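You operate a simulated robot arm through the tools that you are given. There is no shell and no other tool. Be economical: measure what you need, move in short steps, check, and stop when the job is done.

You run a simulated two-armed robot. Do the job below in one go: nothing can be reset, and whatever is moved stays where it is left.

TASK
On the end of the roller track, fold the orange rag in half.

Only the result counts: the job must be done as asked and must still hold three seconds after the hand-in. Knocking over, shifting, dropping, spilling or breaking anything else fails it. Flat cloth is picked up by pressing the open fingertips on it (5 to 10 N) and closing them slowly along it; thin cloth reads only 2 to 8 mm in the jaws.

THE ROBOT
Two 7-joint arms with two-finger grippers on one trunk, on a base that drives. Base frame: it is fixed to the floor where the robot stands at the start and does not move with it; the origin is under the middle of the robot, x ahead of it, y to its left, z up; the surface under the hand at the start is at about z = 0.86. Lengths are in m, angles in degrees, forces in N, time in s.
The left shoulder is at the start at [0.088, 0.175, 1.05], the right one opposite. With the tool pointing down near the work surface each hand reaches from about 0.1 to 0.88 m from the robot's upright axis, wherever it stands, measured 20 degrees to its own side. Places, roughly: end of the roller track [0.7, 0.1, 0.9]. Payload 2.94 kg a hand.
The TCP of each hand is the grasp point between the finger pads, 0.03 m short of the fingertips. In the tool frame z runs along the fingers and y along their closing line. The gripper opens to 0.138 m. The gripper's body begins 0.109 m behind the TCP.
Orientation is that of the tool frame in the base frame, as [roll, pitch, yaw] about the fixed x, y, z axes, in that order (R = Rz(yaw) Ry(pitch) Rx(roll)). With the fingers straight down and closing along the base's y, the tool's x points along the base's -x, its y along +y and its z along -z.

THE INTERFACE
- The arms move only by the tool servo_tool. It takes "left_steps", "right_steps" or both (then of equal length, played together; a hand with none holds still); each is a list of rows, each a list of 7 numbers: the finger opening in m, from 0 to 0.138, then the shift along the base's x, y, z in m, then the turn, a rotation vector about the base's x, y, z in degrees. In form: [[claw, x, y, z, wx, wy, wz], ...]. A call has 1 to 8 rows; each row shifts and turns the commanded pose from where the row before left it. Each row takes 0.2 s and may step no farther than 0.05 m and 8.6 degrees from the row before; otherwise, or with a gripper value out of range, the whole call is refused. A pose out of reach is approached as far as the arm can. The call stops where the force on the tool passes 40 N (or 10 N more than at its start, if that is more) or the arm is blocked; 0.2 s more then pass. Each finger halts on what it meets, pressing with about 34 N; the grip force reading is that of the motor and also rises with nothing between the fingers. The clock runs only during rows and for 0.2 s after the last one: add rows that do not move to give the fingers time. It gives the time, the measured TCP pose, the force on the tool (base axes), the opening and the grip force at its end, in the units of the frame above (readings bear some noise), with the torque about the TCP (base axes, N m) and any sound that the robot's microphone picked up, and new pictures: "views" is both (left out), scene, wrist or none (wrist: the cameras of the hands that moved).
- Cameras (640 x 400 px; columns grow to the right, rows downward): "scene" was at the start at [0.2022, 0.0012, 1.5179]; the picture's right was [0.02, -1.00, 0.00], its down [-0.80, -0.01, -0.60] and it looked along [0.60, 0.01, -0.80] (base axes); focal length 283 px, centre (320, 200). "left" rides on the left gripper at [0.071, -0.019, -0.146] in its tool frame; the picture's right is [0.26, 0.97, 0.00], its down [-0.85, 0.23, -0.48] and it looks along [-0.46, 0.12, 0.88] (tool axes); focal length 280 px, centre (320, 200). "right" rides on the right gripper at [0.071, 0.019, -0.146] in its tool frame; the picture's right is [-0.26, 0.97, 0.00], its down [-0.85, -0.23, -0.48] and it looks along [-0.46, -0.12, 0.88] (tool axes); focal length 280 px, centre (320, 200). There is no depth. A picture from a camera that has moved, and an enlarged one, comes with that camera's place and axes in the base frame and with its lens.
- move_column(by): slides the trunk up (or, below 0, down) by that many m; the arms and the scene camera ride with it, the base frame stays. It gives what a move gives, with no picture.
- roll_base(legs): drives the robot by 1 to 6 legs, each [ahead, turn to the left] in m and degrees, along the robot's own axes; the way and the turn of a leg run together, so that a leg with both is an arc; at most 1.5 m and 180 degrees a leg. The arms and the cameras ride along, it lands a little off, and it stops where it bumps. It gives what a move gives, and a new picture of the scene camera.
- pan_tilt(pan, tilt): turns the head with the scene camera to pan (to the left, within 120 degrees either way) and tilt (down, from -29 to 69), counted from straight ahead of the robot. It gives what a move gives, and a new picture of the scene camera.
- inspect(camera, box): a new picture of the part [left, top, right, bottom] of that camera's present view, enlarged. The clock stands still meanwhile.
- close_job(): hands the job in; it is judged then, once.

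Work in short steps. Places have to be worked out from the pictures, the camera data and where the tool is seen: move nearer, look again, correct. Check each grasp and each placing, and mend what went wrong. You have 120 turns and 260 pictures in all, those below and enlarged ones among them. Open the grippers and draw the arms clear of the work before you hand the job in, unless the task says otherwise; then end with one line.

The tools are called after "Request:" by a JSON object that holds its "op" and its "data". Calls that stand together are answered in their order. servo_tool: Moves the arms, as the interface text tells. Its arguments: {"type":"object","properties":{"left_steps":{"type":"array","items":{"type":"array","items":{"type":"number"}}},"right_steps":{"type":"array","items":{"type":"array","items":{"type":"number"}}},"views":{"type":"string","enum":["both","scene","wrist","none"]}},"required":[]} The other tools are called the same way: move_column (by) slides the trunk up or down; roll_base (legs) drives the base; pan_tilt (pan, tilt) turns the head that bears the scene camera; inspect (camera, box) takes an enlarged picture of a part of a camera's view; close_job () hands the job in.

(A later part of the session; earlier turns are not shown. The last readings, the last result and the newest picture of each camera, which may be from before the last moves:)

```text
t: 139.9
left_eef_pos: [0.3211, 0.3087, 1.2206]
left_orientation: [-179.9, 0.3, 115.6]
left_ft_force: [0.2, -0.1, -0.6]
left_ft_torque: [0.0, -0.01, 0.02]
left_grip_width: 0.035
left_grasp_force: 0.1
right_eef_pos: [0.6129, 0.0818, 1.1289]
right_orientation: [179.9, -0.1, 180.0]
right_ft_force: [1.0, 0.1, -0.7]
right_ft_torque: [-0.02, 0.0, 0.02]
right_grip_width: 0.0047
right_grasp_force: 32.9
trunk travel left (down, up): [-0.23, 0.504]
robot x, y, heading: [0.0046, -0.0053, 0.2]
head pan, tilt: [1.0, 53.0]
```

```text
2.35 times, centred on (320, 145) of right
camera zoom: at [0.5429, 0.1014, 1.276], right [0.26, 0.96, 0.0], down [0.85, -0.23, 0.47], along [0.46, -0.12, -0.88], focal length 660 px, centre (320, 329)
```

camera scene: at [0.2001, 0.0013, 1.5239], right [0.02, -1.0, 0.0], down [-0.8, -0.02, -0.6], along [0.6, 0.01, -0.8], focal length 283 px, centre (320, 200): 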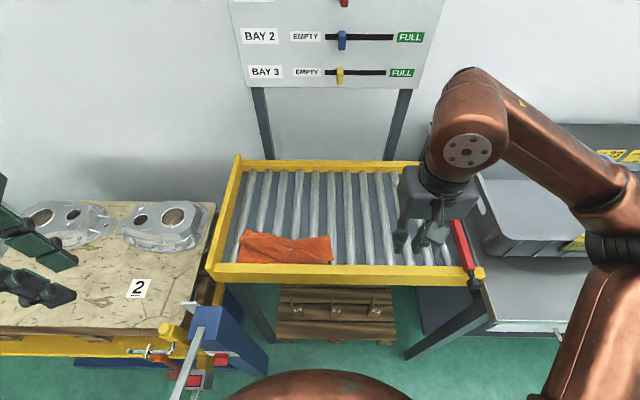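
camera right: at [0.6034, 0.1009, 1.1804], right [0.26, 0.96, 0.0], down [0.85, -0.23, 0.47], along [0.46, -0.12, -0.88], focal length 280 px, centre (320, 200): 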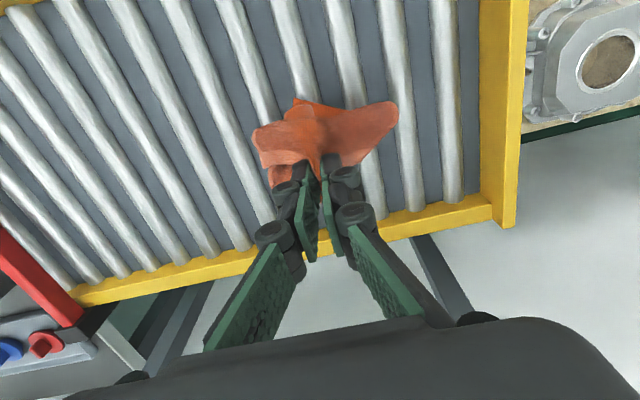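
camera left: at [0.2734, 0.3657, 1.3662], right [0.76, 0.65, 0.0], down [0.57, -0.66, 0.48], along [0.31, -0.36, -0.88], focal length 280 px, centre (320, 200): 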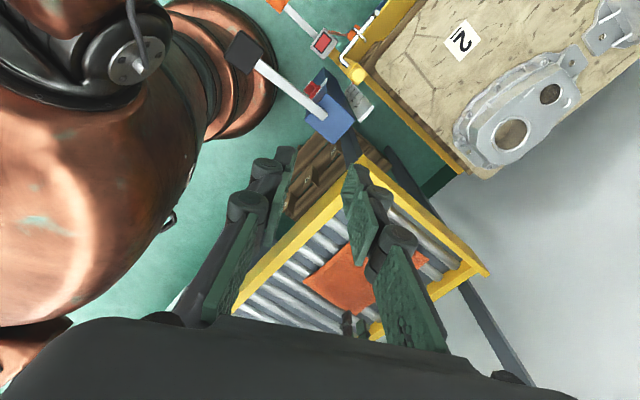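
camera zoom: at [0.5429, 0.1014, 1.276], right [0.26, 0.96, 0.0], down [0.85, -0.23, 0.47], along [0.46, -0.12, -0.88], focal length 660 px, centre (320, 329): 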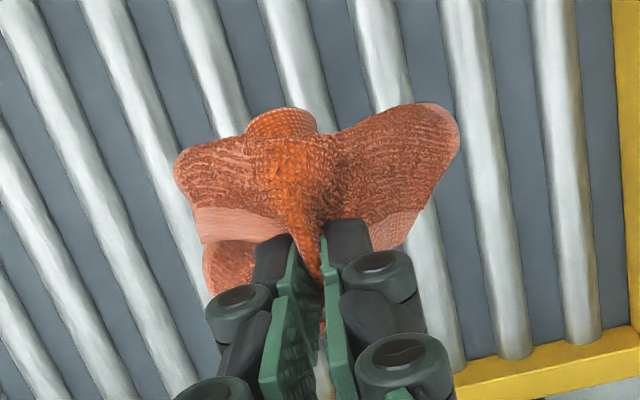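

It hangs from near its middle. I lower it straight down at about (0.64, 0.08) so it spreads, release and re-examine.

Request:
{"op": "servo_tool", "data": {"right_steps": [[0, 0.005, 0, -0.04, 0, 0, 0], [0, 0.005, 0, -0.04, 0, 0, 0], [0, 0.005, 0, -0.035, 0, 0, 0], [0, 0.005, 0, -0.03, 0, 0, 0], [0, 0.005, 0, -0.03, 0, 0, 0], [0, 0.005, 0, -0.025, 0, 0, 0], [0, 0, 0, -0.015, 0, 0, 0], [0, 0, 0, 0, 0, 0, 0]], "views": "none"}}

Request:
{"op": "servo_tool", "data": {"right_steps": [[0.02, 0, 0, 0, 0, 0, 0], [0.03, 0, 0, 0, 0, 0, 0], [0.03, 0, 0, 0.02, 0, 0, 0], [0.03, 0, 0, 0.04, 0, 0, 0], [0.03, 0, -0.02, 0.04, 0, 0, 0], [0.03, -0.02, -0.04, 0.02, 0, 0, 0], [0.03, -0.02, -0.045, 0, 0, 0, 0], [0.03, -0.02, -0.045, 0, 0, 0, 0]], "views": "none"}}

Request:
{"op": "inspect", "data": {"camera": "scene", "box": [220, 150, 360, 270]}}

```text
t: 141.7
left_eef_pos: [0.3213, 0.3099, 1.2205]
left_orientation: [-180.0, 0.2, 115.6]
left_ft_force: [0.2, -0.9, 0.0]
left_ft_torque: [-0.01, 0.01, 0.01]
left_grip_width: 0.0348
left_grasp_force: 0.0
right_eef_pos: [0.6435, 0.0802, 0.9142]
right_orientation: [180.0, -0.1, -179.9]
right_ft_force: [0.0, 0.8, 2.8]
right_ft_torque: [0.02, -0.01, 0.01]
right_grip_width: 0.0048
right_grasp_force: 33.2
trunk travel left (down, up): [-0.23, 0.504]
robot x, y, heading: [-0.0018, -0.0032, -0.1]
head pan, tilt: [1.0, 53.0]
```

```text
t: 143.5
left_eef_pos: [0.3203, 0.3065, 1.2194]
left_orientation: [180.0, 0.1, 115.6]
left_ft_force: [-0.7, 0.1, 0.4]
left_ft_torque: [0.03, -0.03, -0.02]
left_grip_width: 0.0351
left_grasp_force: 0.1
right_eef_pos: [0.5846, -0.0708, 1.0357]
right_orientation: [179.8, -0.1, -180.0]
right_ft_force: [0.1, 0.2, 0.4]
right_ft_torque: [0.07, -0.01, -0.01]
right_grip_width: 0.03
right_grasp_force: 0.1
trunk travel left (down, up): [-0.23, 0.504]
robot x, y, heading: [-0.0002, -0.0001, 0.2]
head pan, tilt: [1.0, 53.0]
```

```text
3.33 times, centred on (290, 210) of scene
camera zoom: at [0.1987, -0.0017, 1.5243], right [0.02, -1.0, 0.0], down [-0.8, -0.01, -0.6], along [0.6, 0.01, -0.8], focal length 944 px, centre (420, 167)
```

zoom: 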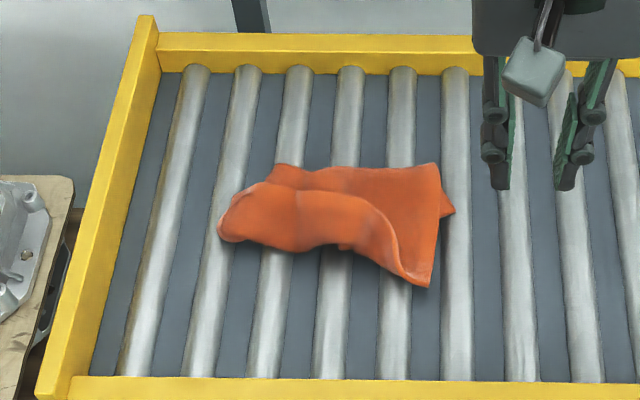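

Request:
{"op": "inspect", "data": {"camera": "scene", "box": [262, 190, 334, 240]}}

Request:
{"op": "servo_tool", "data": {"right_steps": [[0.03, 0, 0.04, 0.01, 0, 0, 0], [0.03, 0, 0.045, 0.01, 0, 0, 0], [0.03, -0.01, 0.045, 0.01, 0, 0, 0], [0.03, -0.02, 0.02, 0.01, 0, 0, 0], [0.03, -0.02, 0, 0.01, 0, 0, 0], [0.03, 0, 0, 0, 0, 0, 0]], "views": "none"}}

Request:
{"op": "inspect", "data": {"camera": "right", "box": [200, 20, 480, 200]}}

```text
8.00 times, centred on (298, 215) of scene
camera zoom: at [0.1987, -0.0017, 1.5243], right [0.02, -1.0, 0.0], down [-0.8, -0.01, -0.6], along [0.6, 0.01, -0.8], focal length 2267 px, centre (496, 80)
```

zoom: 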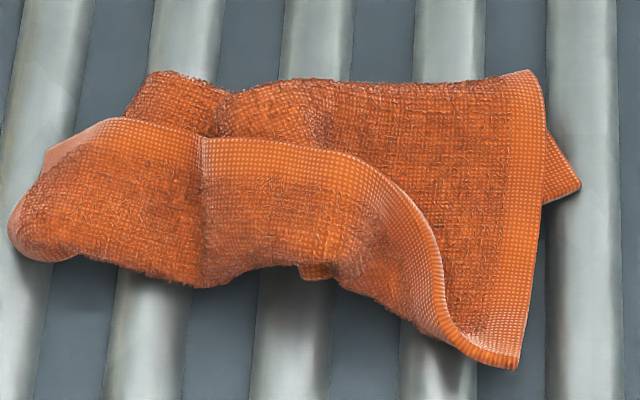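

```text
t: 144.9
left_eef_pos: [0.3212, 0.3084, 1.2208]
left_orientation: [-179.8, 0.2, 115.6]
left_ft_force: [-0.7, -0.6, -0.4]
left_ft_torque: [0.02, 0.02, 0.0]
left_grip_width: 0.0349
left_grasp_force: 0.0
right_eef_pos: [0.5344, 0.0822, 1.0836]
right_orientation: [179.8, -0.2, 179.9]
right_ft_force: [0.1, 0.4, 0.2]
right_ft_torque: [-0.01, -0.02, 0.0]
right_grip_width: 0.0296
right_grasp_force: 0.1
trunk travel left (down, up): [-0.23, 0.504]
robot x, y, heading: [0.0018, 0.0001, 0.1]
head pan, tilt: [1.0, 53.0]
```

```text
2.22 times, centred on (340, 110) of right
camera zoom: at [0.4636, 0.1017, 1.2305], right [0.26, 0.96, 0.0], down [0.85, -0.23, 0.47], along [0.46, -0.12, -0.88], focal length 623 px, centre (276, 400)
```

zoom: 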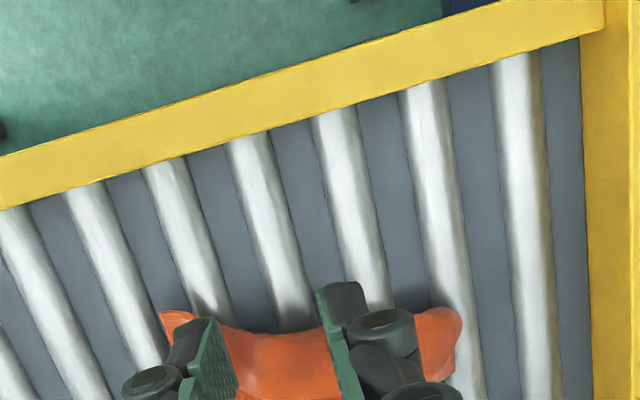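

I now see why everything dragged: my fingers straddled the hem and took both plies. The far-edge hem (strip C) runs through about (0.651, 0.078), with C extending to x≈0.605. I'll pinch entirely inside C at x≈0.636 and lift it high to let the rag fall open.

Request:
{"op": "servo_tool", "data": {"right_steps": [[0.028, 0.03, 0, -0.01, 0, 0, 0], [0.028, 0.03, -0.002, -0.02, 0, 0, 0], [0.028, 0.03, -0.002, -0.03, 0, 0, 0], [0.028, 0.012, 0, -0.03, 0, 0, 0], [0.028, 0, 0, -0.03, 0, 0, 0], [0.028, 0, 0, -0.025, 0, 0, 0], [0.028, 0, 0, 0, 0, 0, 0]], "views": "wrist"}}

Request:
{"op": "inspect", "data": {"camera": "scene", "box": [250, 175, 346, 241]}}

```text
t: 146.5
left_eef_pos: [0.3217, 0.3092, 1.22]
left_orientation: [-179.8, 0.2, 115.6]
left_ft_force: [-1.0, -0.4, 0.0]
left_ft_torque: [0.01, -0.04, 0.0]
left_grip_width: 0.0348
left_grasp_force: 0.0
right_eef_pos: [0.6385, 0.0785, 0.9408]
right_orientation: [179.9, 0.0, -179.9]
right_ft_force: [-0.2, -0.3, 0.0]
right_ft_torque: [0.02, -0.04, 0.03]
right_grip_width: 0.0283
right_grasp_force: 0.1
trunk travel left (down, up): [-0.23, 0.504]
robot x, y, heading: [0.0024, -0.0036, 0.0]
head pan, tilt: [1.0, 53.0]
camera right: at [0.5675, 0.0973, 1.0871], right [0.26, 0.96, 0.0], down [0.85, -0.23, 0.47], along [0.46, -0.12, -0.88], focal length 280 px, centre (320, 200)
```

right: 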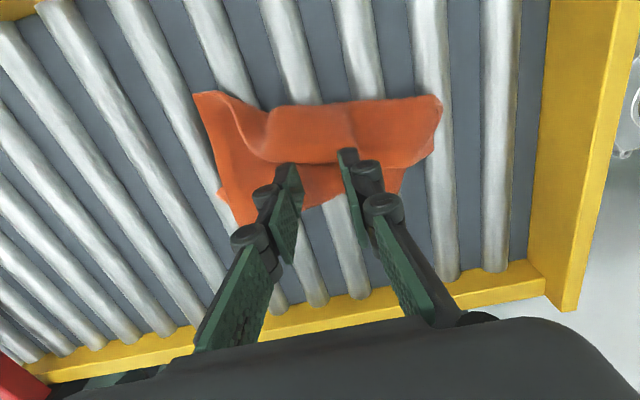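

```text
6.06 times, centred on (298, 208) of scene
camera zoom: at [0.1992, 0.0006, 1.5242], right [0.02, -1.0, 0.0], down [-0.8, -0.02, -0.6], along [0.6, 0.01, -0.8], focal length 1717 px, centre (453, 152)
```

zoom: 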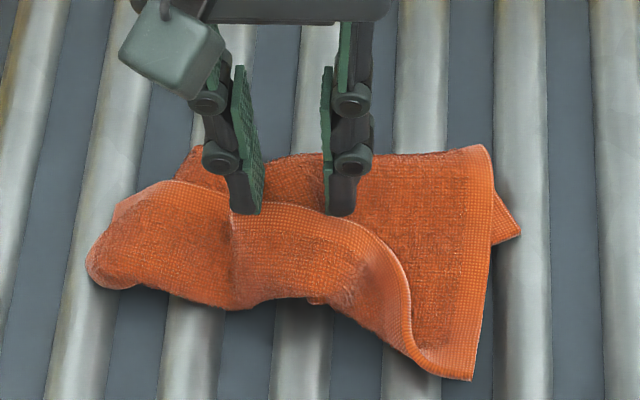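

Refined: hem at x≈0.645, front crease ≈0.60. I shift 9 mm toward the robot and go down.

Request:
{"op": "servo_tool", "data": {"right_steps": [[0.028, -0.009, 0, -0.01, 0, 0, 0], [0.028, 0, 0, -0.012, 0, 0, 0], [0.028, 0, 0, -0.005, 0, 0, 0], [0.028, 0, 0, -0.003, 0, 0, 0], [0.028, 0, 0, 0, 0, 0, 0]], "views": "none"}}

Request:
{"op": "inspect", "data": {"camera": "scene", "box": [250, 175, 346, 241]}}

```text
t: 147.7
left_eef_pos: [0.3214, 0.3088, 1.2204]
left_orientation: [-180.0, 0.2, 115.6]
left_ft_force: [0.2, -0.1, 0.3]
left_ft_torque: [-0.02, 0.04, 0.0]
left_grip_width: 0.0349
left_grasp_force: 0.2
right_eef_pos: [0.6284, 0.0775, 0.9104]
right_orientation: [179.9, 0.0, -180.0]
right_ft_force: [0.4, 0.8, 1.3]
right_ft_torque: [0.02, 0.03, -0.03]
right_grip_width: 0.0276
right_grasp_force: 0.1
trunk travel left (down, up): [-0.23, 0.504]
robot x, y, heading: [-0.0005, -0.0021, 0.2]
head pan, tilt: [1.0, 53.0]
```

```text
6.06 times, centred on (298, 208) of scene
camera zoom: at [0.1993, 0.0006, 1.5242], right [0.02, -1.0, 0.0], down [-0.8, -0.02, -0.6], along [0.6, 0.01, -0.8], focal length 1717 px, centre (453, 152)
```

zoom: 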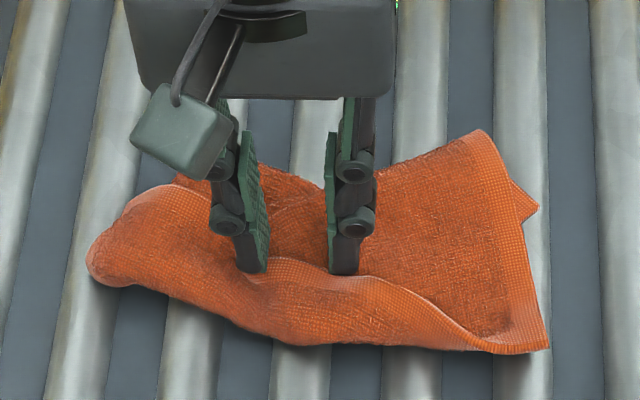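

The fingers slipped in behind the hem and pushed the strip forward — that is actually the way it should go. I raise slightly and sweep the hem forward a few centimetres.

Request:
{"op": "servo_tool", "data": {"right_steps": [[0.028, 0, 0, 0.002, 0, 0, 0], [0.028, -0.01, 0, 0, 0, 0, 0], [0.028, -0.01, 0, 0, 0, 0, 0], [0.028, -0.01, 0, 0, 0, 0, 0], [0.028, -0.01, 0, 0, 0, 0, 0], [0.028, 0, 0, 0, 0, 0, 0]], "views": "wrist"}}

Request:
{"op": "inspect", "data": {"camera": "scene", "box": [250, 175, 346, 241]}}

```text
t: 149.1
left_eef_pos: [0.322, 0.3089, 1.22]
left_orientation: [-179.9, 0.2, 115.7]
left_ft_force: [-0.4, 0.4, 0.2]
left_ft_torque: [-0.03, 0.0, -0.01]
left_grip_width: 0.035
left_grasp_force: 0.2
right_eef_pos: [0.5866, 0.078, 0.9118]
right_orientation: [180.0, 0.0, 180.0]
right_ft_force: [0.3, 0.3, 0.0]
right_ft_torque: [-0.01, -0.02, 0.02]
right_grip_width: 0.0278
right_grasp_force: 0.1
trunk travel left (down, up): [-0.23, 0.504]
robot x, y, heading: [0.0011, -0.0016, 0.1]
head pan, tilt: [1.0, 53.0]
camera right: at [0.5163, 0.097, 1.0591], right [0.26, 0.96, 0.0], down [0.85, -0.23, 0.47], along [0.46, -0.12, -0.88], focal length 280 px, centre (320, 200)
```

right: 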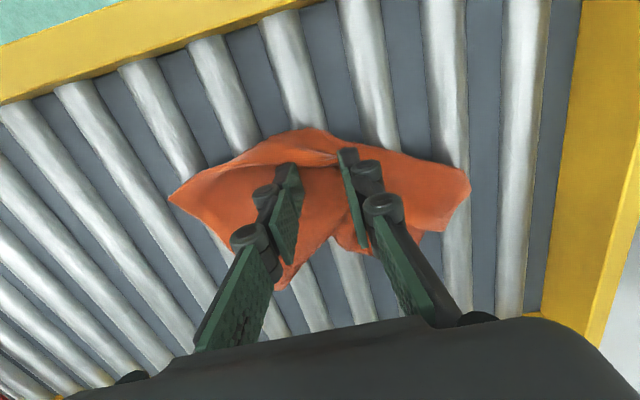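

```text
6.06 times, centred on (298, 208) of scene
camera zoom: at [0.1996, 0.0006, 1.5241], right [0.02, -1.0, 0.0], down [-0.8, -0.02, -0.6], along [0.6, 0.01, -0.8], focal length 1717 px, centre (453, 152)
```

zoom: 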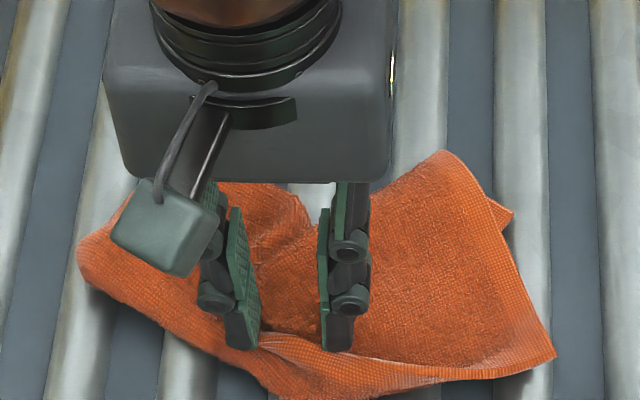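

The strip is unrolling forward in the middle. I sweep 2 cm further, then lift out and look.

Request:
{"op": "servo_tool", "data": {"right_steps": [[0.028, -0.01, 0, 0, 0, 0, 0], [0.028, -0.01, 0, 0, 0, 0, 0], [0.028, 0.004, 0, 0.01, 0, 0, 0], [0.028, 0, 0, 0.04, 0, 0, 0], [0.028, 0, -0.03, 0.035, 0, 0, 0], [0.028, 0, -0.045, 0.01, 0, 0, 0], [0.028, 0, -0.045, 0, 0, 0, 0], [0.028, 0, -0.045, 0, 0, 0, 0]], "views": "scene"}}

Request:
{"op": "inspect", "data": {"camera": "scene", "box": [245, 185, 341, 251]}}

```text
t: 150.9
left_eef_pos: [0.3212, 0.3085, 1.2209]
left_orientation: [-179.9, 0.1, 115.6]
left_ft_force: [0.0, -0.5, -0.3]
left_ft_torque: [0.02, 0.0, 0.0]
left_grip_width: 0.0355
left_grasp_force: 0.0
right_eef_pos: [0.5708, -0.0894, 1.0079]
right_orientation: [180.0, -0.1, 179.9]
right_ft_force: [0.3, 0.0, 0.1]
right_ft_torque: [0.02, 0.02, 0.01]
right_grip_width: 0.0281
right_grasp_force: 0.0
trunk travel left (down, up): [-0.23, 0.504]
robot x, y, heading: [0.0017, 0.0006, 0.2]
head pan, tilt: [1.0, 53.0]
camera scene: at [0.1991, -0.0014, 1.5242], right [0.02, -1.0, 0.0], down [-0.8, -0.01, -0.6], along [0.6, 0.01, -0.8], focal length 283 px, centre (320, 200)
```

scene: 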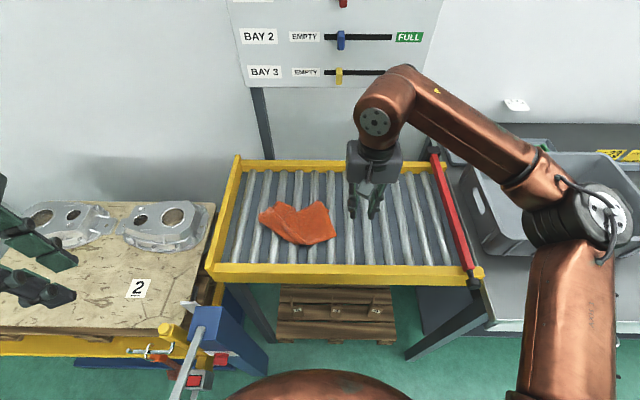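

```text
6.06 times, centred on (293, 218) of scene
camera zoom: at [0.1991, -0.0014, 1.5242], right [0.02, -1.0, 0.0], down [-0.8, -0.01, -0.6], along [0.6, 0.01, -0.8], focal length 1717 px, centre (484, 91)
```

zoom: 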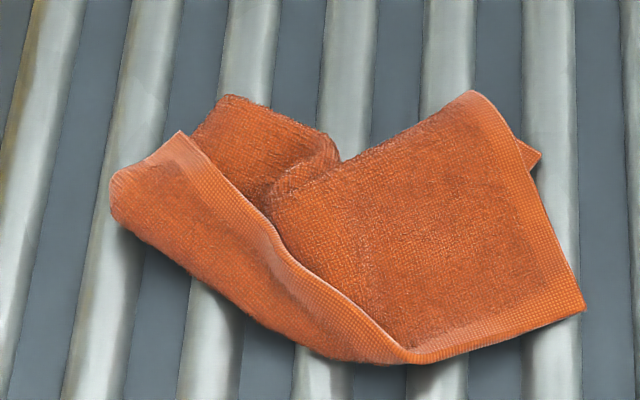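

Now the top layer's right part lies fully forward (free corner at about (0.575, −0.035)), while the rest is bunched. I'll unfold it by reversing the fold: pinch that far‑right corner (single ply there) and carry it back toward (0.74, −0.05).

Request:
{"op": "servo_tool", "data": {"right_steps": [[0.024, 0.004, 0.02, -0.02, 0, 0, 0], [0.024, 0.004, 0.025, -0.03, 0, 0, 0], [0.024, 0.004, 0.02, -0.03, 0, 0, 0], [0.024, 0, 0, -0.015, 0, 0, 0], [0.024, 0, 0, 0, 0, 0, 0]], "views": "wrist"}}

Request:
{"op": "inspect", "data": {"camera": "scene", "box": [265, 185, 361, 251]}}

```text
t: 152.1
left_eef_pos: [0.322, 0.3081, 1.22]
left_orientation: [-180.0, 0.2, 115.5]
left_ft_force: [1.2, 0.2, 0.7]
left_ft_torque: [-0.02, -0.04, 0.02]
left_grip_width: 0.0352
left_grasp_force: 0.0
right_eef_pos: [0.5838, -0.0228, 0.9108]
right_orientation: [179.9, -0.1, -180.0]
right_ft_force: [-0.6, -0.3, -0.1]
right_ft_torque: [-0.01, 0.01, -0.01]
right_grip_width: 0.024
right_grasp_force: 0.0
trunk travel left (down, up): [-0.23, 0.504]
robot x, y, heading: [0.0003, -0.0028, -0.0]
head pan, tilt: [1.0, 53.0]
camera right: at [0.5134, -0.0035, 1.0577], right [0.26, 0.96, 0.0], down [0.85, -0.23, 0.47], along [0.46, -0.12, -0.88], focal length 280 px, centre (320, 200)
```

right: 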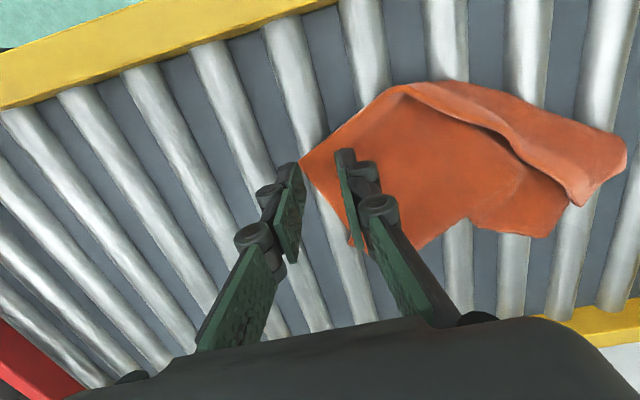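

```text
6.06 times, centred on (313, 218) of scene
camera zoom: at [0.1994, 0.0007, 1.5241], right [0.02, -1.0, 0.0], down [-0.8, -0.02, -0.6], along [0.6, 0.01, -0.8], focal length 1717 px, centre (362, 91)
```

zoom: 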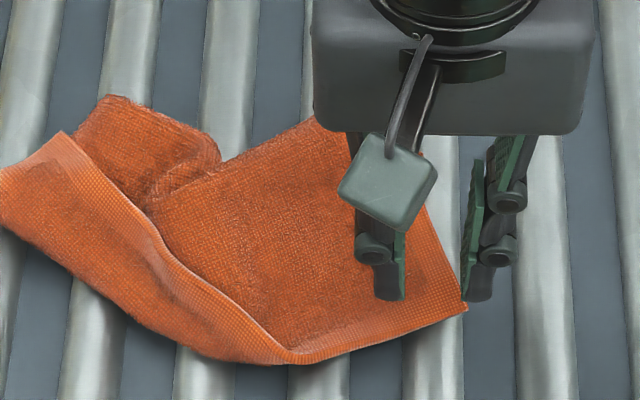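

The corner tip is at (0.577, −0.035). I shift so both fingers land on it, and go down to contact.

Request:
{"op": "servo_tool", "data": {"right_steps": [[0.024, -0.004, 0.01, 0, 0, 0, 0], [0.024, 0, 0, -0.008, 0, 0, 0], [0.024, 0, 0, -0.004, 0, 0, 0], [0.024, 0, 0, -0.003, 0, 0, 0], [0.024, 0, 0, -0.002, 0, 0, 0], [0.024, 0, 0, 0, 0, 0, 0]], "views": "none"}}

```text
t: 153.5
left_eef_pos: [0.322, 0.308, 1.2196]
left_orientation: [-179.9, 0.2, 115.6]
left_ft_force: [0.2, -0.1, -0.3]
left_ft_torque: [0.0, -0.01, -0.02]
left_grip_width: 0.0352
left_grasp_force: 0.1
right_eef_pos: [0.5785, -0.0135, 0.8944]
right_orientation: [179.9, -0.1, -180.0]
right_ft_force: [-0.1, 0.0, -0.1]
right_ft_torque: [-0.02, -0.03, 0.0]
right_grip_width: 0.0239
right_grasp_force: 0.1
trunk travel left (down, up): [-0.23, 0.504]
robot x, y, heading: [-0.0003, -0.0022, 0.3]
head pan, tilt: [1.0, 53.0]
```

Request:
{"op": "servo_tool", "data": {"right_steps": [[0.024, 0, 0, -0.003, 0, 0, 0], [0.024, 0, 0, -0.003, 0, 0, 0], [0.024, 0, 0, 0, 0, 0, 0]], "views": "wrist"}}

```text
t: 154.3
left_eef_pos: [0.3192, 0.3092, 1.2207]
left_orientation: [180.0, 0.4, 115.6]
left_ft_force: [0.1, -0.3, 1.0]
left_ft_torque: [-0.02, 0.0, -0.02]
left_grip_width: 0.0353
left_grasp_force: 0.0
right_eef_pos: [0.5786, -0.012, 0.8915]
right_orientation: [179.7, 0.1, 179.8]
right_ft_force: [5.0, -0.5, 32.4]
right_ft_torque: [0.04, -0.18, -0.01]
right_grip_width: 0.0249
right_grasp_force: 0.3
trunk travel left (down, up): [-0.23, 0.504]
robot x, y, heading: [0.0007, 0.0012, 0.3]
head pan, tilt: [1.0, 53.0]
camera right: at [0.5072, 0.0062, 1.038], right [0.26, 0.96, 0.01], down [0.85, -0.23, 0.48], along [0.46, -0.12, -0.88], focal length 280 px, centre (320, 200)
```

right: 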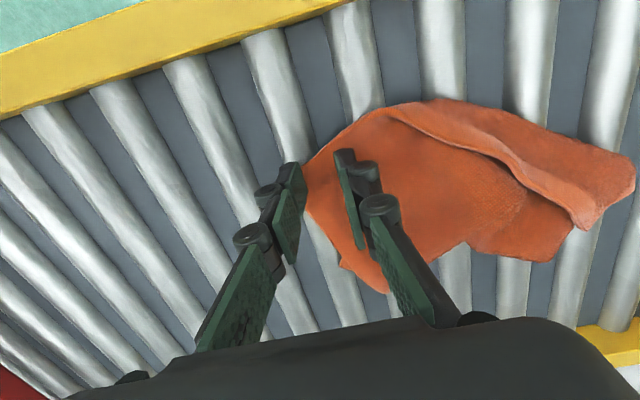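

32 N is too firm; I ease up 3 mm and close slowly, then lift a little to check.

Request:
{"op": "servo_tool", "data": {"right_steps": [[0.024, 0, 0, 0.0032, 0, 0, 0], [0.02, 0, 0, 0, 0, 0, 0], [0.016, 0, 0, 0, 0, 0, 0], [0.012, 0, 0, 0, 0, 0, 0], [0.008, 0, 0, 0, 0, 0, 0], [0.004, 0, 0, 0, 0, 0, 0], [0, 0, 0, 0, 0, 0, 0], [0, 0, 0, 0, 0, 0, 0]], "views": "none"}}

Request:
{"op": "servo_tool", "data": {"right_steps": [[0, 0, 0, 0.015, 0, 0, 0], [0, 0.005, 0, 0.02, 0, 0, 0], [0, 0.01, -0.005, 0.02, 0, 0, 0], [0, 0, 0, 0, 0, 0, 0]], "views": "wrist"}}

Request:
{"op": "inspect", "data": {"camera": "scene", "box": [235, 165, 361, 251]}}

```text
t: 156.1
left_eef_pos: [0.3203, 0.3093, 1.2198]
left_orientation: [-179.8, 0.2, 115.5]
left_ft_force: [-0.3, -0.3, 0.3]
left_ft_torque: [0.0, 0.0, -0.01]
left_grip_width: 0.035
left_grasp_force: 0.1
right_eef_pos: [0.5788, -0.0133, 0.8901]
right_orientation: [179.9, -0.1, 179.9]
right_ft_force: [-0.7, 1.2, 8.3]
right_ft_torque: [0.02, 0.03, 0.01]
right_grip_width: 0.0027
right_grasp_force: 31.6
trunk travel left (down, up): [-0.23, 0.504]
robot x, y, heading: [-0.0011, -0.0047, -0.0]
head pan, tilt: [1.0, 53.0]
```

```text
t: 157.1
left_eef_pos: [0.3208, 0.3084, 1.2202]
left_orientation: [-179.9, 0.2, 115.5]
left_ft_force: [-0.3, -0.3, 0.6]
left_ft_torque: [-0.03, -0.01, 0.01]
left_grip_width: 0.0354
left_grasp_force: 0.0
right_eef_pos: [0.5942, -0.0194, 0.9469]
right_orientation: [179.9, -0.3, 179.9]
right_ft_force: [0.0, 0.3, -0.8]
right_ft_torque: [0.02, -0.03, 0.0]
right_grip_width: 0.0044
right_grasp_force: 38.4
trunk travel left (down, up): [-0.23, 0.504]
robot x, y, heading: [-0.0038, 0.0014, 0.3]
head pan, tilt: [1.0, 53.0]
camera right: at [0.5237, 0.0002, 1.0936], right [0.26, 0.96, 0.0], down [0.85, -0.23, 0.47], along [0.46, -0.12, -0.88], focal length 280 px, centre (320, 200)
```

right: 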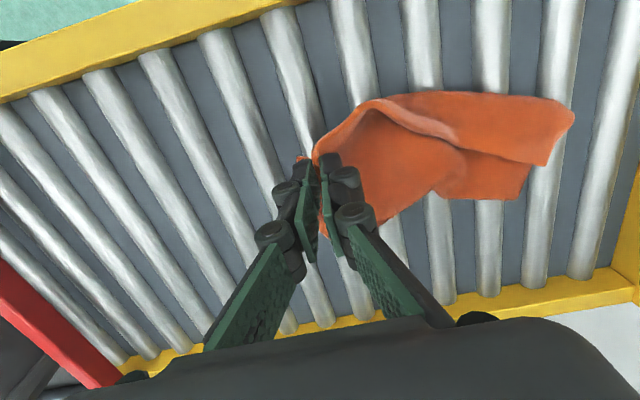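

```text
4.65 times, centred on (298, 208) of scene
camera zoom: at [0.1995, 0.0005, 1.5241], right [0.02, -1.0, 0.0], down [-0.8, -0.02, -0.6], along [0.6, 0.01, -0.8], focal length 1318 px, centre (422, 163)
```

zoom: 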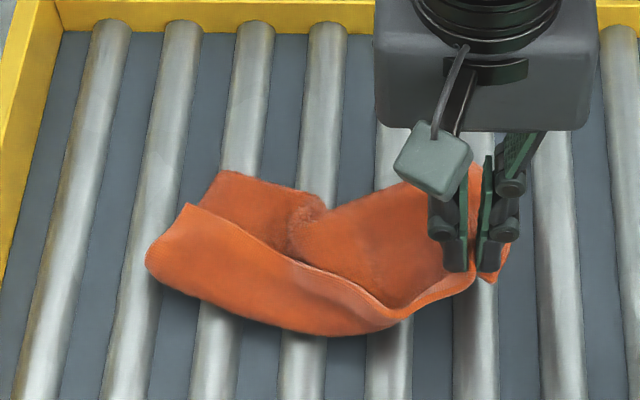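

The corner is held well. I carry it up and back over to the far-right side.

Request:
{"op": "servo_tool", "data": {"right_steps": [[0, 0.015, -0.005, 0.025, 0, 0, 0], [0, 0.02, -0.005, 0.025, 0, 0, 0], [0, 0.025, -0.005, 0.015, 0, 0, 0], [0, 0.025, -0.005, 0, 0, 0, 0], [0, 0.025, -0.005, -0.01, 0, 0, 0], [0, 0.02, -0.005, -0.02, 0, 0, 0], [0, 0, 0, 0, 0, 0, 0]], "views": "none"}}

Request:
{"op": "inspect", "data": {"camera": "scene", "box": [225, 135, 365, 251]}}

```text
t: 158.7
left_eef_pos: [0.3203, 0.3094, 1.2201]
left_orientation: [-180.0, 0.2, 115.5]
left_ft_force: [-0.7, -0.6, 0.0]
left_ft_torque: [0.0, -0.02, -0.01]
left_grip_width: 0.0351
left_grasp_force: 0.2
right_eef_pos: [0.7245, -0.0486, 0.9795]
right_orientation: [179.9, 0.0, -180.0]
right_ft_force: [0.3, -0.5, -0.7]
right_ft_torque: [0.01, 0.0, 0.04]
right_grip_width: 0.003
right_grasp_force: 31.5
trunk travel left (down, up): [-0.23, 0.504]
robot x, y, heading: [0.0001, -0.0056, 0.2]
head pan, tilt: [1.0, 53.0]
```

```text
3.45 times, centred on (295, 193) of scene
camera zoom: at [0.1987, 0.0005, 1.5243], right [0.02, -1.0, 0.0], down [-0.8, -0.02, -0.6], along [0.6, 0.01, -0.8], focal length 977 px, centre (406, 224)
```

zoom: 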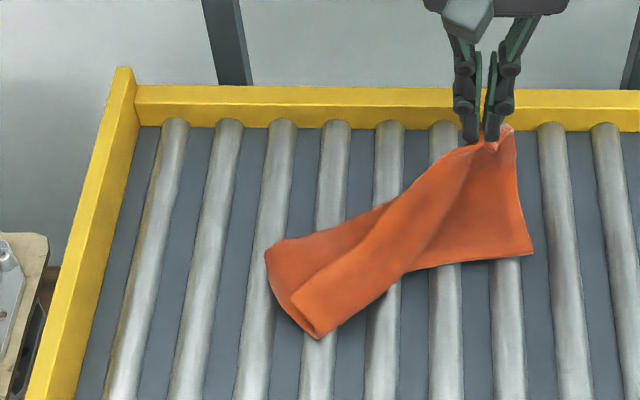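

It's opening nicely. I lift higher and come back toward the robot so the remaining roll can drop open, before laying it down again.

Request:
{"op": "servo_tool", "data": {"right_steps": [[0, -0.01, 0, 0.035, 0, 0, 0], [0, -0.02, 0, 0.035, 0, 0, 0], [0, -0.025, 0, 0.03, 0, 0, 0], [0, -0.025, 0, 0.03, 0, 0, 0], [0, -0.01, 0, 0.02, 0, 0, 0], [0, 0, 0, 0, 0, 0, 0], [0, 0, 0, 0, 0, 0, 0]], "views": "none"}}

Request:
{"op": "inspect", "data": {"camera": "scene", "box": [225, 95, 385, 255]}}

```text
t: 160.3
left_eef_pos: [0.3214, 0.3091, 1.2202]
left_orientation: [-179.9, 0.2, 115.5]
left_ft_force: [0.4, 0.2, 0.3]
left_ft_torque: [0.01, 0.02, -0.01]
left_grip_width: 0.0349
left_grasp_force: 0.0
right_eef_pos: [0.6341, -0.0448, 1.1312]
right_orientation: [179.9, -0.2, -180.0]
right_ft_force: [-0.7, -0.3, 0.4]
right_ft_torque: [-0.01, 0.0, -0.03]
right_grip_width: 0.0029
right_grasp_force: 32.1
trunk travel left (down, up): [-0.23, 0.504]
robot x, y, heading: [0.0004, 0.0018, 0.2]
head pan, tilt: [1.0, 53.0]
```

```text
2.50 times, centred on (305, 175) of scene
camera zoom: at [0.1992, 0.0005, 1.5241], right [0.02, -1.0, 0.0], down [-0.8, -0.02, -0.6], along [0.6, 0.01, -0.8], focal length 708 px, centre (358, 262)
```

zoom: 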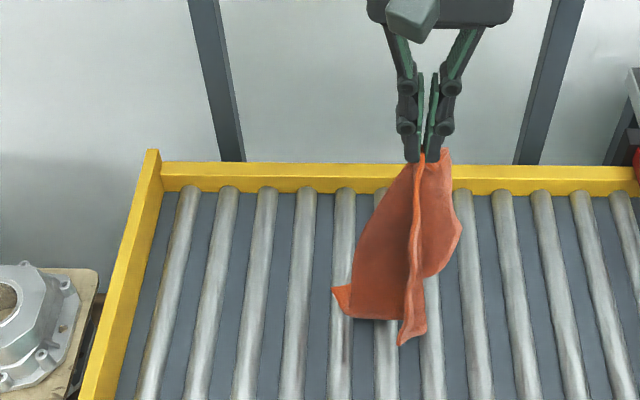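

It hangs freely from the corner. I shift left first, so that I can lay it down diagonally toward the far right.

Request:
{"op": "servo_tool", "data": {"right_steps": [[0, -0.005, 0.035, 0.01, 0, 0, 0], [0, -0.005, 0.04, 0.01, 0, 0, 0], [0, -0.01, 0.04, 0, 0, 0, 0], [0, -0.01, 0.04, 0, 0, 0, 0], [0, -0.01, 0.04, 0, 0, 0, 0], [0, 0, 0, 0, 0, 0, 0], [0, 0, 0, 0, 0, 0, 0]], "views": "wrist"}}

Request:
{"op": "inspect", "data": {"camera": "scene", "box": [185, 95, 345, 255]}}

```text
t: 161.9
left_eef_pos: [0.3214, 0.3097, 1.2195]
left_orientation: [-179.9, 0.2, 115.7]
left_ft_force: [-0.3, 0.2, 0.0]
left_ft_torque: [-0.05, 0.02, 0.03]
left_grip_width: 0.0352
left_grasp_force: 0.1
right_eef_pos: [0.5921, 0.1481, 1.1502]
right_orientation: [180.0, -0.1, -180.0]
right_ft_force: [0.1, 0.1, 0.3]
right_ft_torque: [-0.04, -0.03, 0.03]
right_grip_width: 0.0031
right_grasp_force: 32.6
trunk travel left (down, up): [-0.23, 0.504]
robot x, y, heading: [0.0016, 0.0011, 0.3]
head pan, tilt: [1.0, 53.0]
camera right: at [0.5221, 0.1679, 1.2971], right [0.26, 0.96, 0.0], down [0.85, -0.23, 0.47], along [0.46, -0.12, -0.88], focal length 280 px, centre (320, 200)
```

right: 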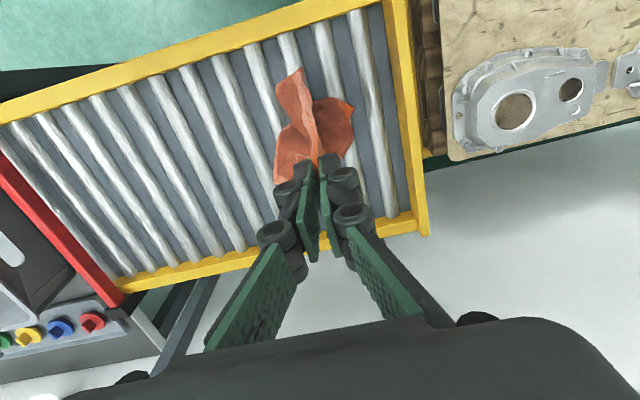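

```text
2.50 times, centred on (265, 175) of scene
camera zoom: at [0.1993, 0.0017, 1.5242], right [0.02, -1.0, 0.0], down [-0.8, -0.02, -0.6], along [0.6, 0.01, -0.8], focal length 708 px, centre (458, 262)
```

zoom: 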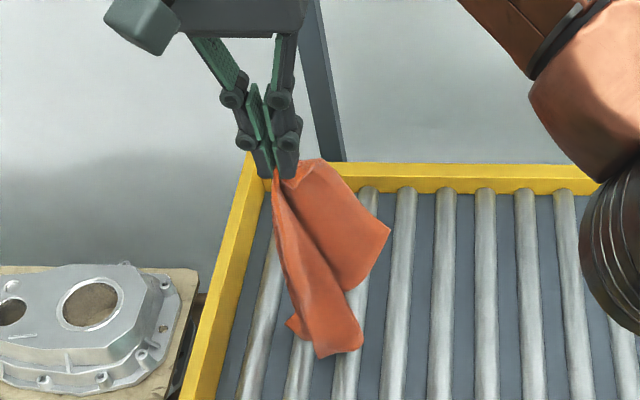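

The rag hangs open from its corner. I lay it down, swinging along the diagonal toward far right.

Request:
{"op": "servo_tool", "data": {"right_steps": [[0, 0.02, -0.03, -0.01, 0, 0, 0], [0, 0.023, -0.032, -0.015, 0, 0, 0], [0, 0.023, -0.032, -0.02, 0, 0, 0], [0, 0.023, -0.032, -0.03, 0, 0, 0], [0, 0.02, -0.028, -0.034, 0, 0, 0], [0, 0.0145, -0.02, -0.035, 0, 0, 0], [0, 0.0116, -0.016, -0.035, 0, 0, 0], [0, 0, 0, 0, 0, 0, 0]], "views": "none"}}

Request:
{"op": "servo_tool", "data": {"right_steps": [[0, 0.0087, -0.012, -0.035, 0, 0, 0], [0, 0.0058, -0.008, -0.025, 0, 0, 0], [0, 0.003, -0.004, -0.005, 0, 0, 0], [0, 0, 0, 0, 0, 0, 0]], "views": "none"}}

Request:
{"op": "inspect", "data": {"camera": "scene", "box": [215, 130, 375, 270]}}

```text
t: 163.7
left_eef_pos: [0.3216, 0.3099, 1.221]
left_orientation: [-180.0, 0.2, 115.6]
left_ft_force: [0.9, 0.3, -0.1]
left_ft_torque: [-0.02, -0.01, 0.0]
left_grip_width: 0.0354
left_grasp_force: 0.1
right_eef_pos: [0.7283, -0.0444, 0.972]
right_orientation: [179.9, -0.1, -179.9]
right_ft_force: [-0.5, 0.4, -0.1]
right_ft_torque: [0.01, -0.05, 0.03]
right_grip_width: 0.0032
right_grasp_force: 32.5
trunk travel left (down, up): [-0.23, 0.504]
robot x, y, heading: [0.0056, -0.005, 0.1]
head pan, tilt: [1.0, 53.0]
```

```text
t: 164.7
left_eef_pos: [0.3224, 0.3092, 1.2204]
left_orientation: [-179.8, 0.2, 115.5]
left_ft_force: [0.4, 0.4, -0.2]
left_ft_torque: [0.02, 0.0, 0.0]
left_grip_width: 0.0349
left_grasp_force: 0.1
right_eef_pos: [0.7475, -0.0666, 0.9069]
right_orientation: [179.9, -0.2, 179.9]
right_ft_force: [0.1, 0.3, 0.5]
right_ft_torque: [-0.05, -0.04, 0.02]
right_grip_width: 0.0032
right_grasp_force: 32.7
trunk travel left (down, up): [-0.23, 0.504]
robot x, y, heading: [0.0006, -0.0013, 0.2]
head pan, tilt: [1.0, 53.0]
```

```text
2.86 times, centred on (295, 200) of scene
camera zoom: at [0.1993, 0.0005, 1.5241], right [0.02, -1.0, 0.0], down [-0.8, -0.02, -0.6], along [0.6, 0.01, -0.8], focal length 810 px, centre (391, 200)
```

zoom: 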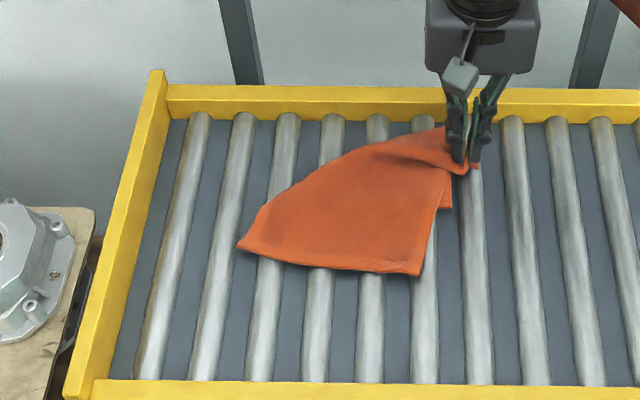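

Excellent, it lies almost flat. I release and lift away to look.

Request:
{"op": "servo_tool", "data": {"right_steps": [[0, 0, 0, -0.004, 0, 0, 0], [0.015, 0, 0, 0, 0, 0, 0], [0.026, 0, 0, 0, 0, 0, 0], [0.026, 0, 0, 0.03, 0, 0, 0], [0.026, 0, 0, 0.04, 0, 0, 0], [0.026, -0.01, -0.04, 0.02, 0, 0, 0], [0.026, -0.02, -0.045, 0, 0, 0, 0], [0.026, -0.02, -0.045, 0, 0, 0, 0]], "views": "none"}}

Request:
{"op": "inspect", "data": {"camera": "scene", "box": [250, 160, 350, 240]}}

```text
t: 166.5
left_eef_pos: [0.3215, 0.307, 1.221]
left_orientation: [-180.0, 0.2, 115.5]
left_ft_force: [-0.1, 0.1, 0.2]
left_ft_torque: [0.05, -0.04, -0.02]
left_grip_width: 0.0349
left_grasp_force: 0.1
right_eef_pos: [0.6986, -0.2009, 0.9945]
right_orientation: [179.9, -0.1, 180.0]
right_ft_force: [0.0, 0.4, 0.6]
right_ft_torque: [0.04, -0.04, 0.02]
right_grip_width: 0.0256
right_grasp_force: 0.1
trunk travel left (down, up): [-0.23, 0.504]
robot x, y, heading: [-0.0014, -0.0026, 0.0]
head pan, tilt: [1.0, 53.0]
```

```text
5.00 times, centred on (300, 200) of scene
camera zoom: at [0.1988, -0.0022, 1.5242], right [0.02, -1.0, 0.0], down [-0.8, -0.01, -0.6], along [0.6, 0.01, -0.8], focal length 1417 px, centre (420, 200)
```

zoom: 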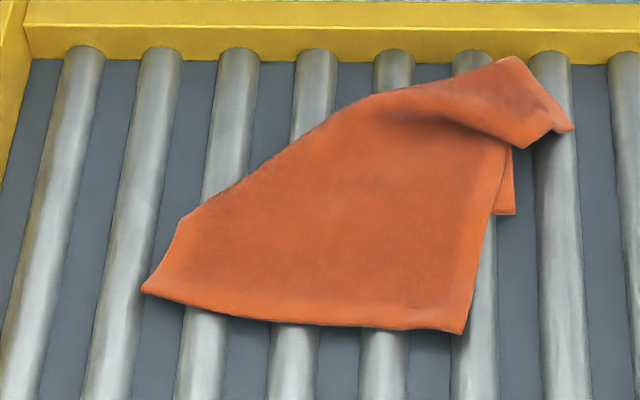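

The far-left part is tucked underneath, because the hanging sheet was not square to the laying direction. I'll regrip the same corner (now near (0.752, −0.072)), hang it again, turn the sheet by −54° and repeat the laying. First the grip.

Request:
{"op": "servo_tool", "data": {"right_steps": [[0.026, 0.018, 0.043, -0.01, 0, 0, 0], [0.026, 0.018, 0.043, -0.01, 0, 0, 0], [0.026, 0.017, 0.043, -0.01, 0, 0, 0], [0.026, 0, 0, -0.03, 0, 0, 0], [0.026, 0, 0, -0.025, 0, 0, 0], [0.026, 0, 0, 0, 0, 0, 0]], "views": "wrist"}}

Request:
{"op": "inspect", "data": {"camera": "scene", "box": [270, 150, 370, 230]}}

```text
t: 167.9
left_eef_pos: [0.3209, 0.3073, 1.2197]
left_orientation: [-179.8, 0.2, 115.6]
left_ft_force: [-0.3, -0.5, -0.1]
left_ft_torque: [0.03, -0.02, -0.03]
left_grip_width: 0.0352
left_grasp_force: 0.1
right_eef_pos: [0.7495, -0.0688, 0.9087]
right_orientation: [179.9, 0.0, -180.0]
right_ft_force: [-1.1, 0.7, 0.7]
right_ft_torque: [0.02, -0.05, 0.01]
right_grip_width: 0.0262
right_grasp_force: 0.1
trunk travel left (down, up): [-0.23, 0.504]
robot x, y, heading: [0.0016, 0.0009, 0.1]
head pan, tilt: [1.0, 53.0]
camera right: at [0.678, -0.0498, 1.0559], right [0.26, 0.96, 0.0], down [0.85, -0.23, 0.47], along [0.46, -0.12, -0.88], focal length 280 px, centre (320, 200)
```

right: 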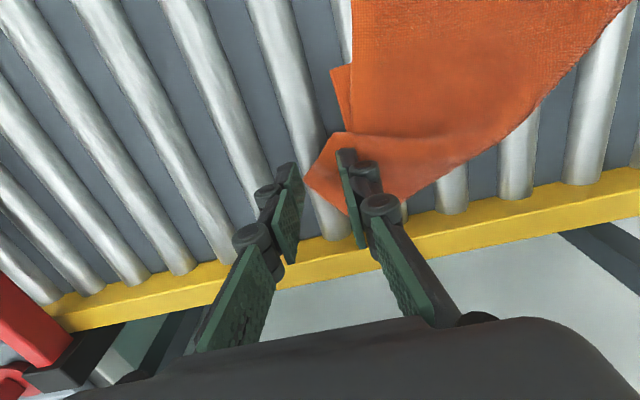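

```text
5.00 times, centred on (320, 190) of scene
camera zoom: at [0.1991, -0.0003, 1.5242], right [0.02, -1.0, 0.0], down [-0.8, -0.02, -0.6], along [0.6, 0.01, -0.8], focal length 1417 px, centre (320, 250)
```

zoom: 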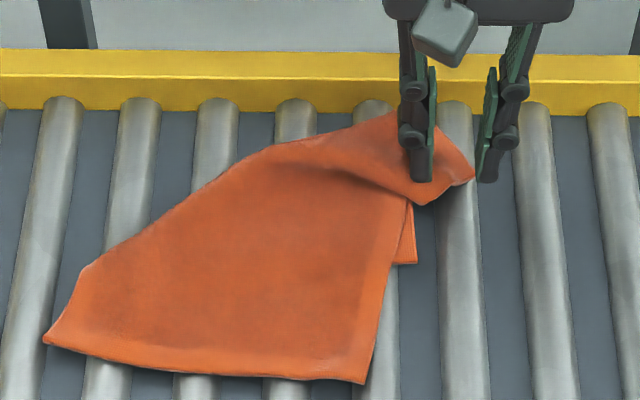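

I shift 8 mm left so both fingers are on the corner, press, and close.

Request:
{"op": "servo_tool", "data": {"right_steps": [[0.026, 0.002, 0.008, -0.006, 0, 0, 0], [0.026, 0, 0, -0.006, 0, 0, 0], [0.026, 0, 0, -0.004, 0, 0, 0], [0.022, 0, 0, 0, 0, 0, 0], [0.017, 0, 0, 0, 0, 0, 0], [0.011, 0, 0, 0, 0, 0, 0], [0.005, 0, 0, 0, 0, 0, 0], [0, 0, 0, 0, 0, 0, 0]], "views": "none"}}

Request:
{"op": "servo_tool", "data": {"right_steps": [[0, 0, 0, 0, 0, 0, 0], [0, -0.005, 0.005, 0.035, 0, 0, 0], [0, -0.015, 0.02, 0.04, 0, 0, 0], [0, -0.02, 0.02, 0.035, 0, 0, 0], [0, -0.02, 0.025, 0.035, 0, 0, 0], [0, -0.025, 0.025, 0.03, 0, 0, 0], [0, -0.025, 0.03, 0.03, 0, 0, 0], [0, -0.02, 0.03, 0.03, 0, 0, 0]], "views": "none"}}

Request:
{"op": "inspect", "data": {"camera": "scene", "box": [215, 80, 375, 240]}}

```text
t: 169.7
left_eef_pos: [0.3208, 0.3085, 1.22]
left_orientation: [-179.9, 0.3, 115.6]
left_ft_force: [0.1, -0.6, -0.4]
left_ft_torque: [0.01, -0.02, 0.01]
left_grip_width: 0.0351
left_grasp_force: 0.1
right_eef_pos: [0.7528, -0.0608, 0.8918]
right_orientation: [179.9, -0.2, 180.0]
right_ft_force: [-0.8, -0.7, 1.3]
right_ft_torque: [0.02, -0.02, -0.03]
right_grip_width: 0.0019
right_grasp_force: 26.1
trunk travel left (down, up): [-0.23, 0.504]
robot x, y, heading: [0.0017, -0.0015, 0.1]
head pan, tilt: [1.0, 53.0]
```

```text
t: 171.5
left_eef_pos: [0.3206, 0.3127, 1.22]
left_orientation: [-180.0, 0.2, 115.6]
left_ft_force: [0.4, -0.2, -0.2]
left_ft_torque: [-0.05, -0.03, 0.03]
left_grip_width: 0.0353
left_grasp_force: 0.0
right_eef_pos: [0.6218, 0.1002, 1.1274]
right_orientation: [180.0, -0.1, -180.0]
right_ft_force: [0.2, 0.3, -0.2]
right_ft_torque: [-0.04, -0.04, -0.03]
right_grip_width: 0.0018
right_grasp_force: 30.9
trunk travel left (down, up): [-0.23, 0.504]
robot x, y, heading: [-0.0003, -0.0013, 0.0]
head pan, tilt: [1.0, 53.0]
```

```text
2.50 times, centred on (295, 160) of scene
camera zoom: at [0.1984, 0.0026, 1.5244], right [0.02, -1.0, 0.0], down [-0.8, -0.02, -0.6], along [0.6, 0.01, -0.8], focal length 708 px, centre (382, 300)
```

zoom: 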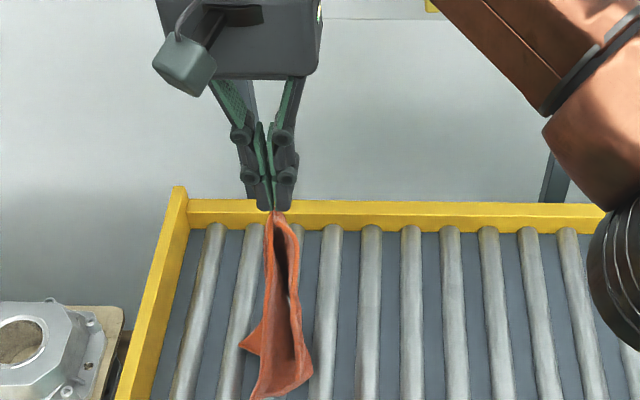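

Held and hanging, seen roughly edge-on. I look from the wrist camera to judge the sheet's orientation.

Request:
{"op": "inspect", "data": {"camera": "right", "box": [200, 40, 440, 200]}}

```text
2.50 times, centred on (320, 120) of right
camera zoom: at [0.5501, 0.1188, 1.2741], right [0.26, 0.97, 0.0], down [0.85, -0.23, 0.47], along [0.46, -0.12, -0.88], focal length 701 px, centre (320, 400)
```

zoom: 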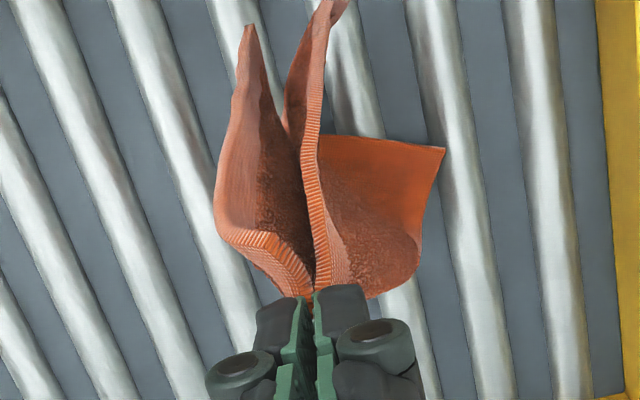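

The sheet hangs as a V opening toward the robot. Laying it toward far (+x, slightly right) should drop the spine first and let the wings fall open. I turn the hand −30°, back up, and lay it.

Request:
{"op": "servo_tool", "data": {"right_steps": [[0, -0.016, 0.006, 0.007, 0, 0, -6], [0, -0.016, 0.006, 0.007, 0, 0, -6], [0, -0.016, 0.006, 0.007, 0, 0, -6], [0, -0.016, 0.006, 0.007, 0, 0, -6], [0, -0.016, 0.006, 0.007, 0, 0, -6], [0, 0, 0, 0, 0, 0, 0], [0, 0, 0, 0, 0, 0, 0]], "views": "none"}}

Request:
{"op": "servo_tool", "data": {"right_steps": [[0, 0.034, -0.02, -0.01, 0, 0, 0], [0, 0.036, -0.022, -0.02, 0, 0, 0], [0, 0.036, -0.022, -0.025, 0, 0, 0], [0, 0.032, -0.02, -0.03, 0, 0, 0], [0, 0.028, -0.018, -0.035, 0, 0, 0], [0, 0.022, -0.014, -0.038, 0, 0, 0], [0, 0.016, -0.01, -0.038, 0, 0, 0], [0, 0.01, -0.006, -0.038, 0, 0, 0]], "views": "none"}}

Request:
{"op": "inspect", "data": {"camera": "scene", "box": [215, 120, 375, 260]}}

```text
t: 173.1
left_eef_pos: [0.3213, 0.309, 1.2199]
left_orientation: [-179.9, 0.2, 115.5]
left_ft_force: [-0.9, 0.3, -1.0]
left_ft_torque: [0.0, 0.01, 0.0]
left_grip_width: 0.0349
left_grasp_force: 0.2
right_eef_pos: [0.5414, 0.1255, 1.1622]
right_orientation: [179.9, -0.1, 149.8]
right_ft_force: [-1.0, 0.1, -0.6]
right_ft_torque: [0.0, -0.02, 0.0]
right_grip_width: 0.0002
right_grasp_force: 28.0
trunk travel left (down, up): [-0.23, 0.504]
robot x, y, heading: [0.0019, -0.0019, 0.1]
head pan, tilt: [1.0, 53.0]
```

```text
t: 174.9
left_eef_pos: [0.3221, 0.309, 1.2207]
left_orientation: [-179.8, 0.2, 115.6]
left_ft_force: [1.0, -0.7, 0.2]
left_ft_torque: [-0.04, 0.04, -0.01]
left_grip_width: 0.0352
left_grasp_force: 0.0
right_eef_pos: [0.7574, -0.0063, 0.9262]
right_orientation: [179.9, -0.2, 150.0]
right_ft_force: [0.1, 0.5, 0.2]
right_ft_torque: [0.03, 0.02, -0.01]
right_grip_width: 0.0
right_grasp_force: 28.6
trunk travel left (down, up): [-0.23, 0.504]
robot x, y, heading: [0.0028, 0.0018, 0.3]
head pan, tilt: [1.0, 53.0]
```

```text
2.86 times, centred on (295, 190) of scene
camera zoom: at [0.2005, 0.0003, 1.5239], right [0.02, -1.0, 0.0], down [-0.8, -0.02, -0.6], along [0.6, 0.01, -0.8], focal length 810 px, centre (391, 229)
```

zoom: 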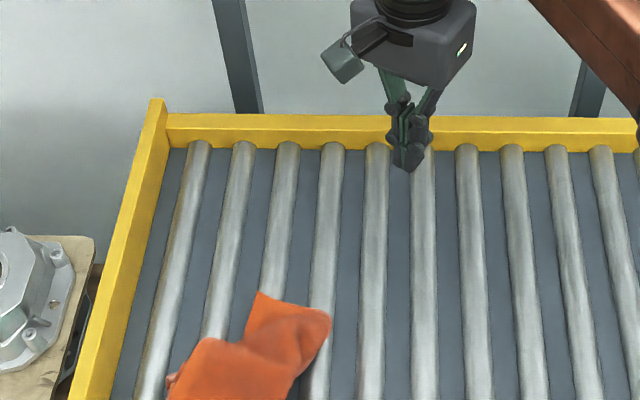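

The thin grip slipped and the rag dropped. I check where it lies.

Request:
{"op": "inspect", "data": {"camera": "scene", "box": [220, 200, 340, 290]}}

```text
4.44 times, centred on (280, 245) of scene
camera zoom: at [0.2005, 0.0003, 1.5239], right [0.02, -1.0, 0.0], down [-0.8, -0.02, -0.6], along [0.6, 0.01, -0.8], focal length 1259 px, centre (498, 0)
```

zoom: 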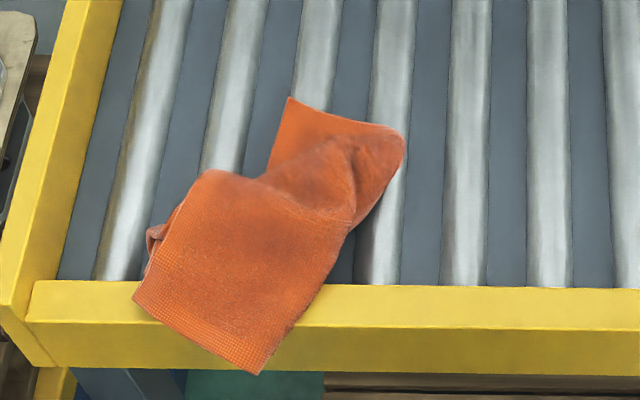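

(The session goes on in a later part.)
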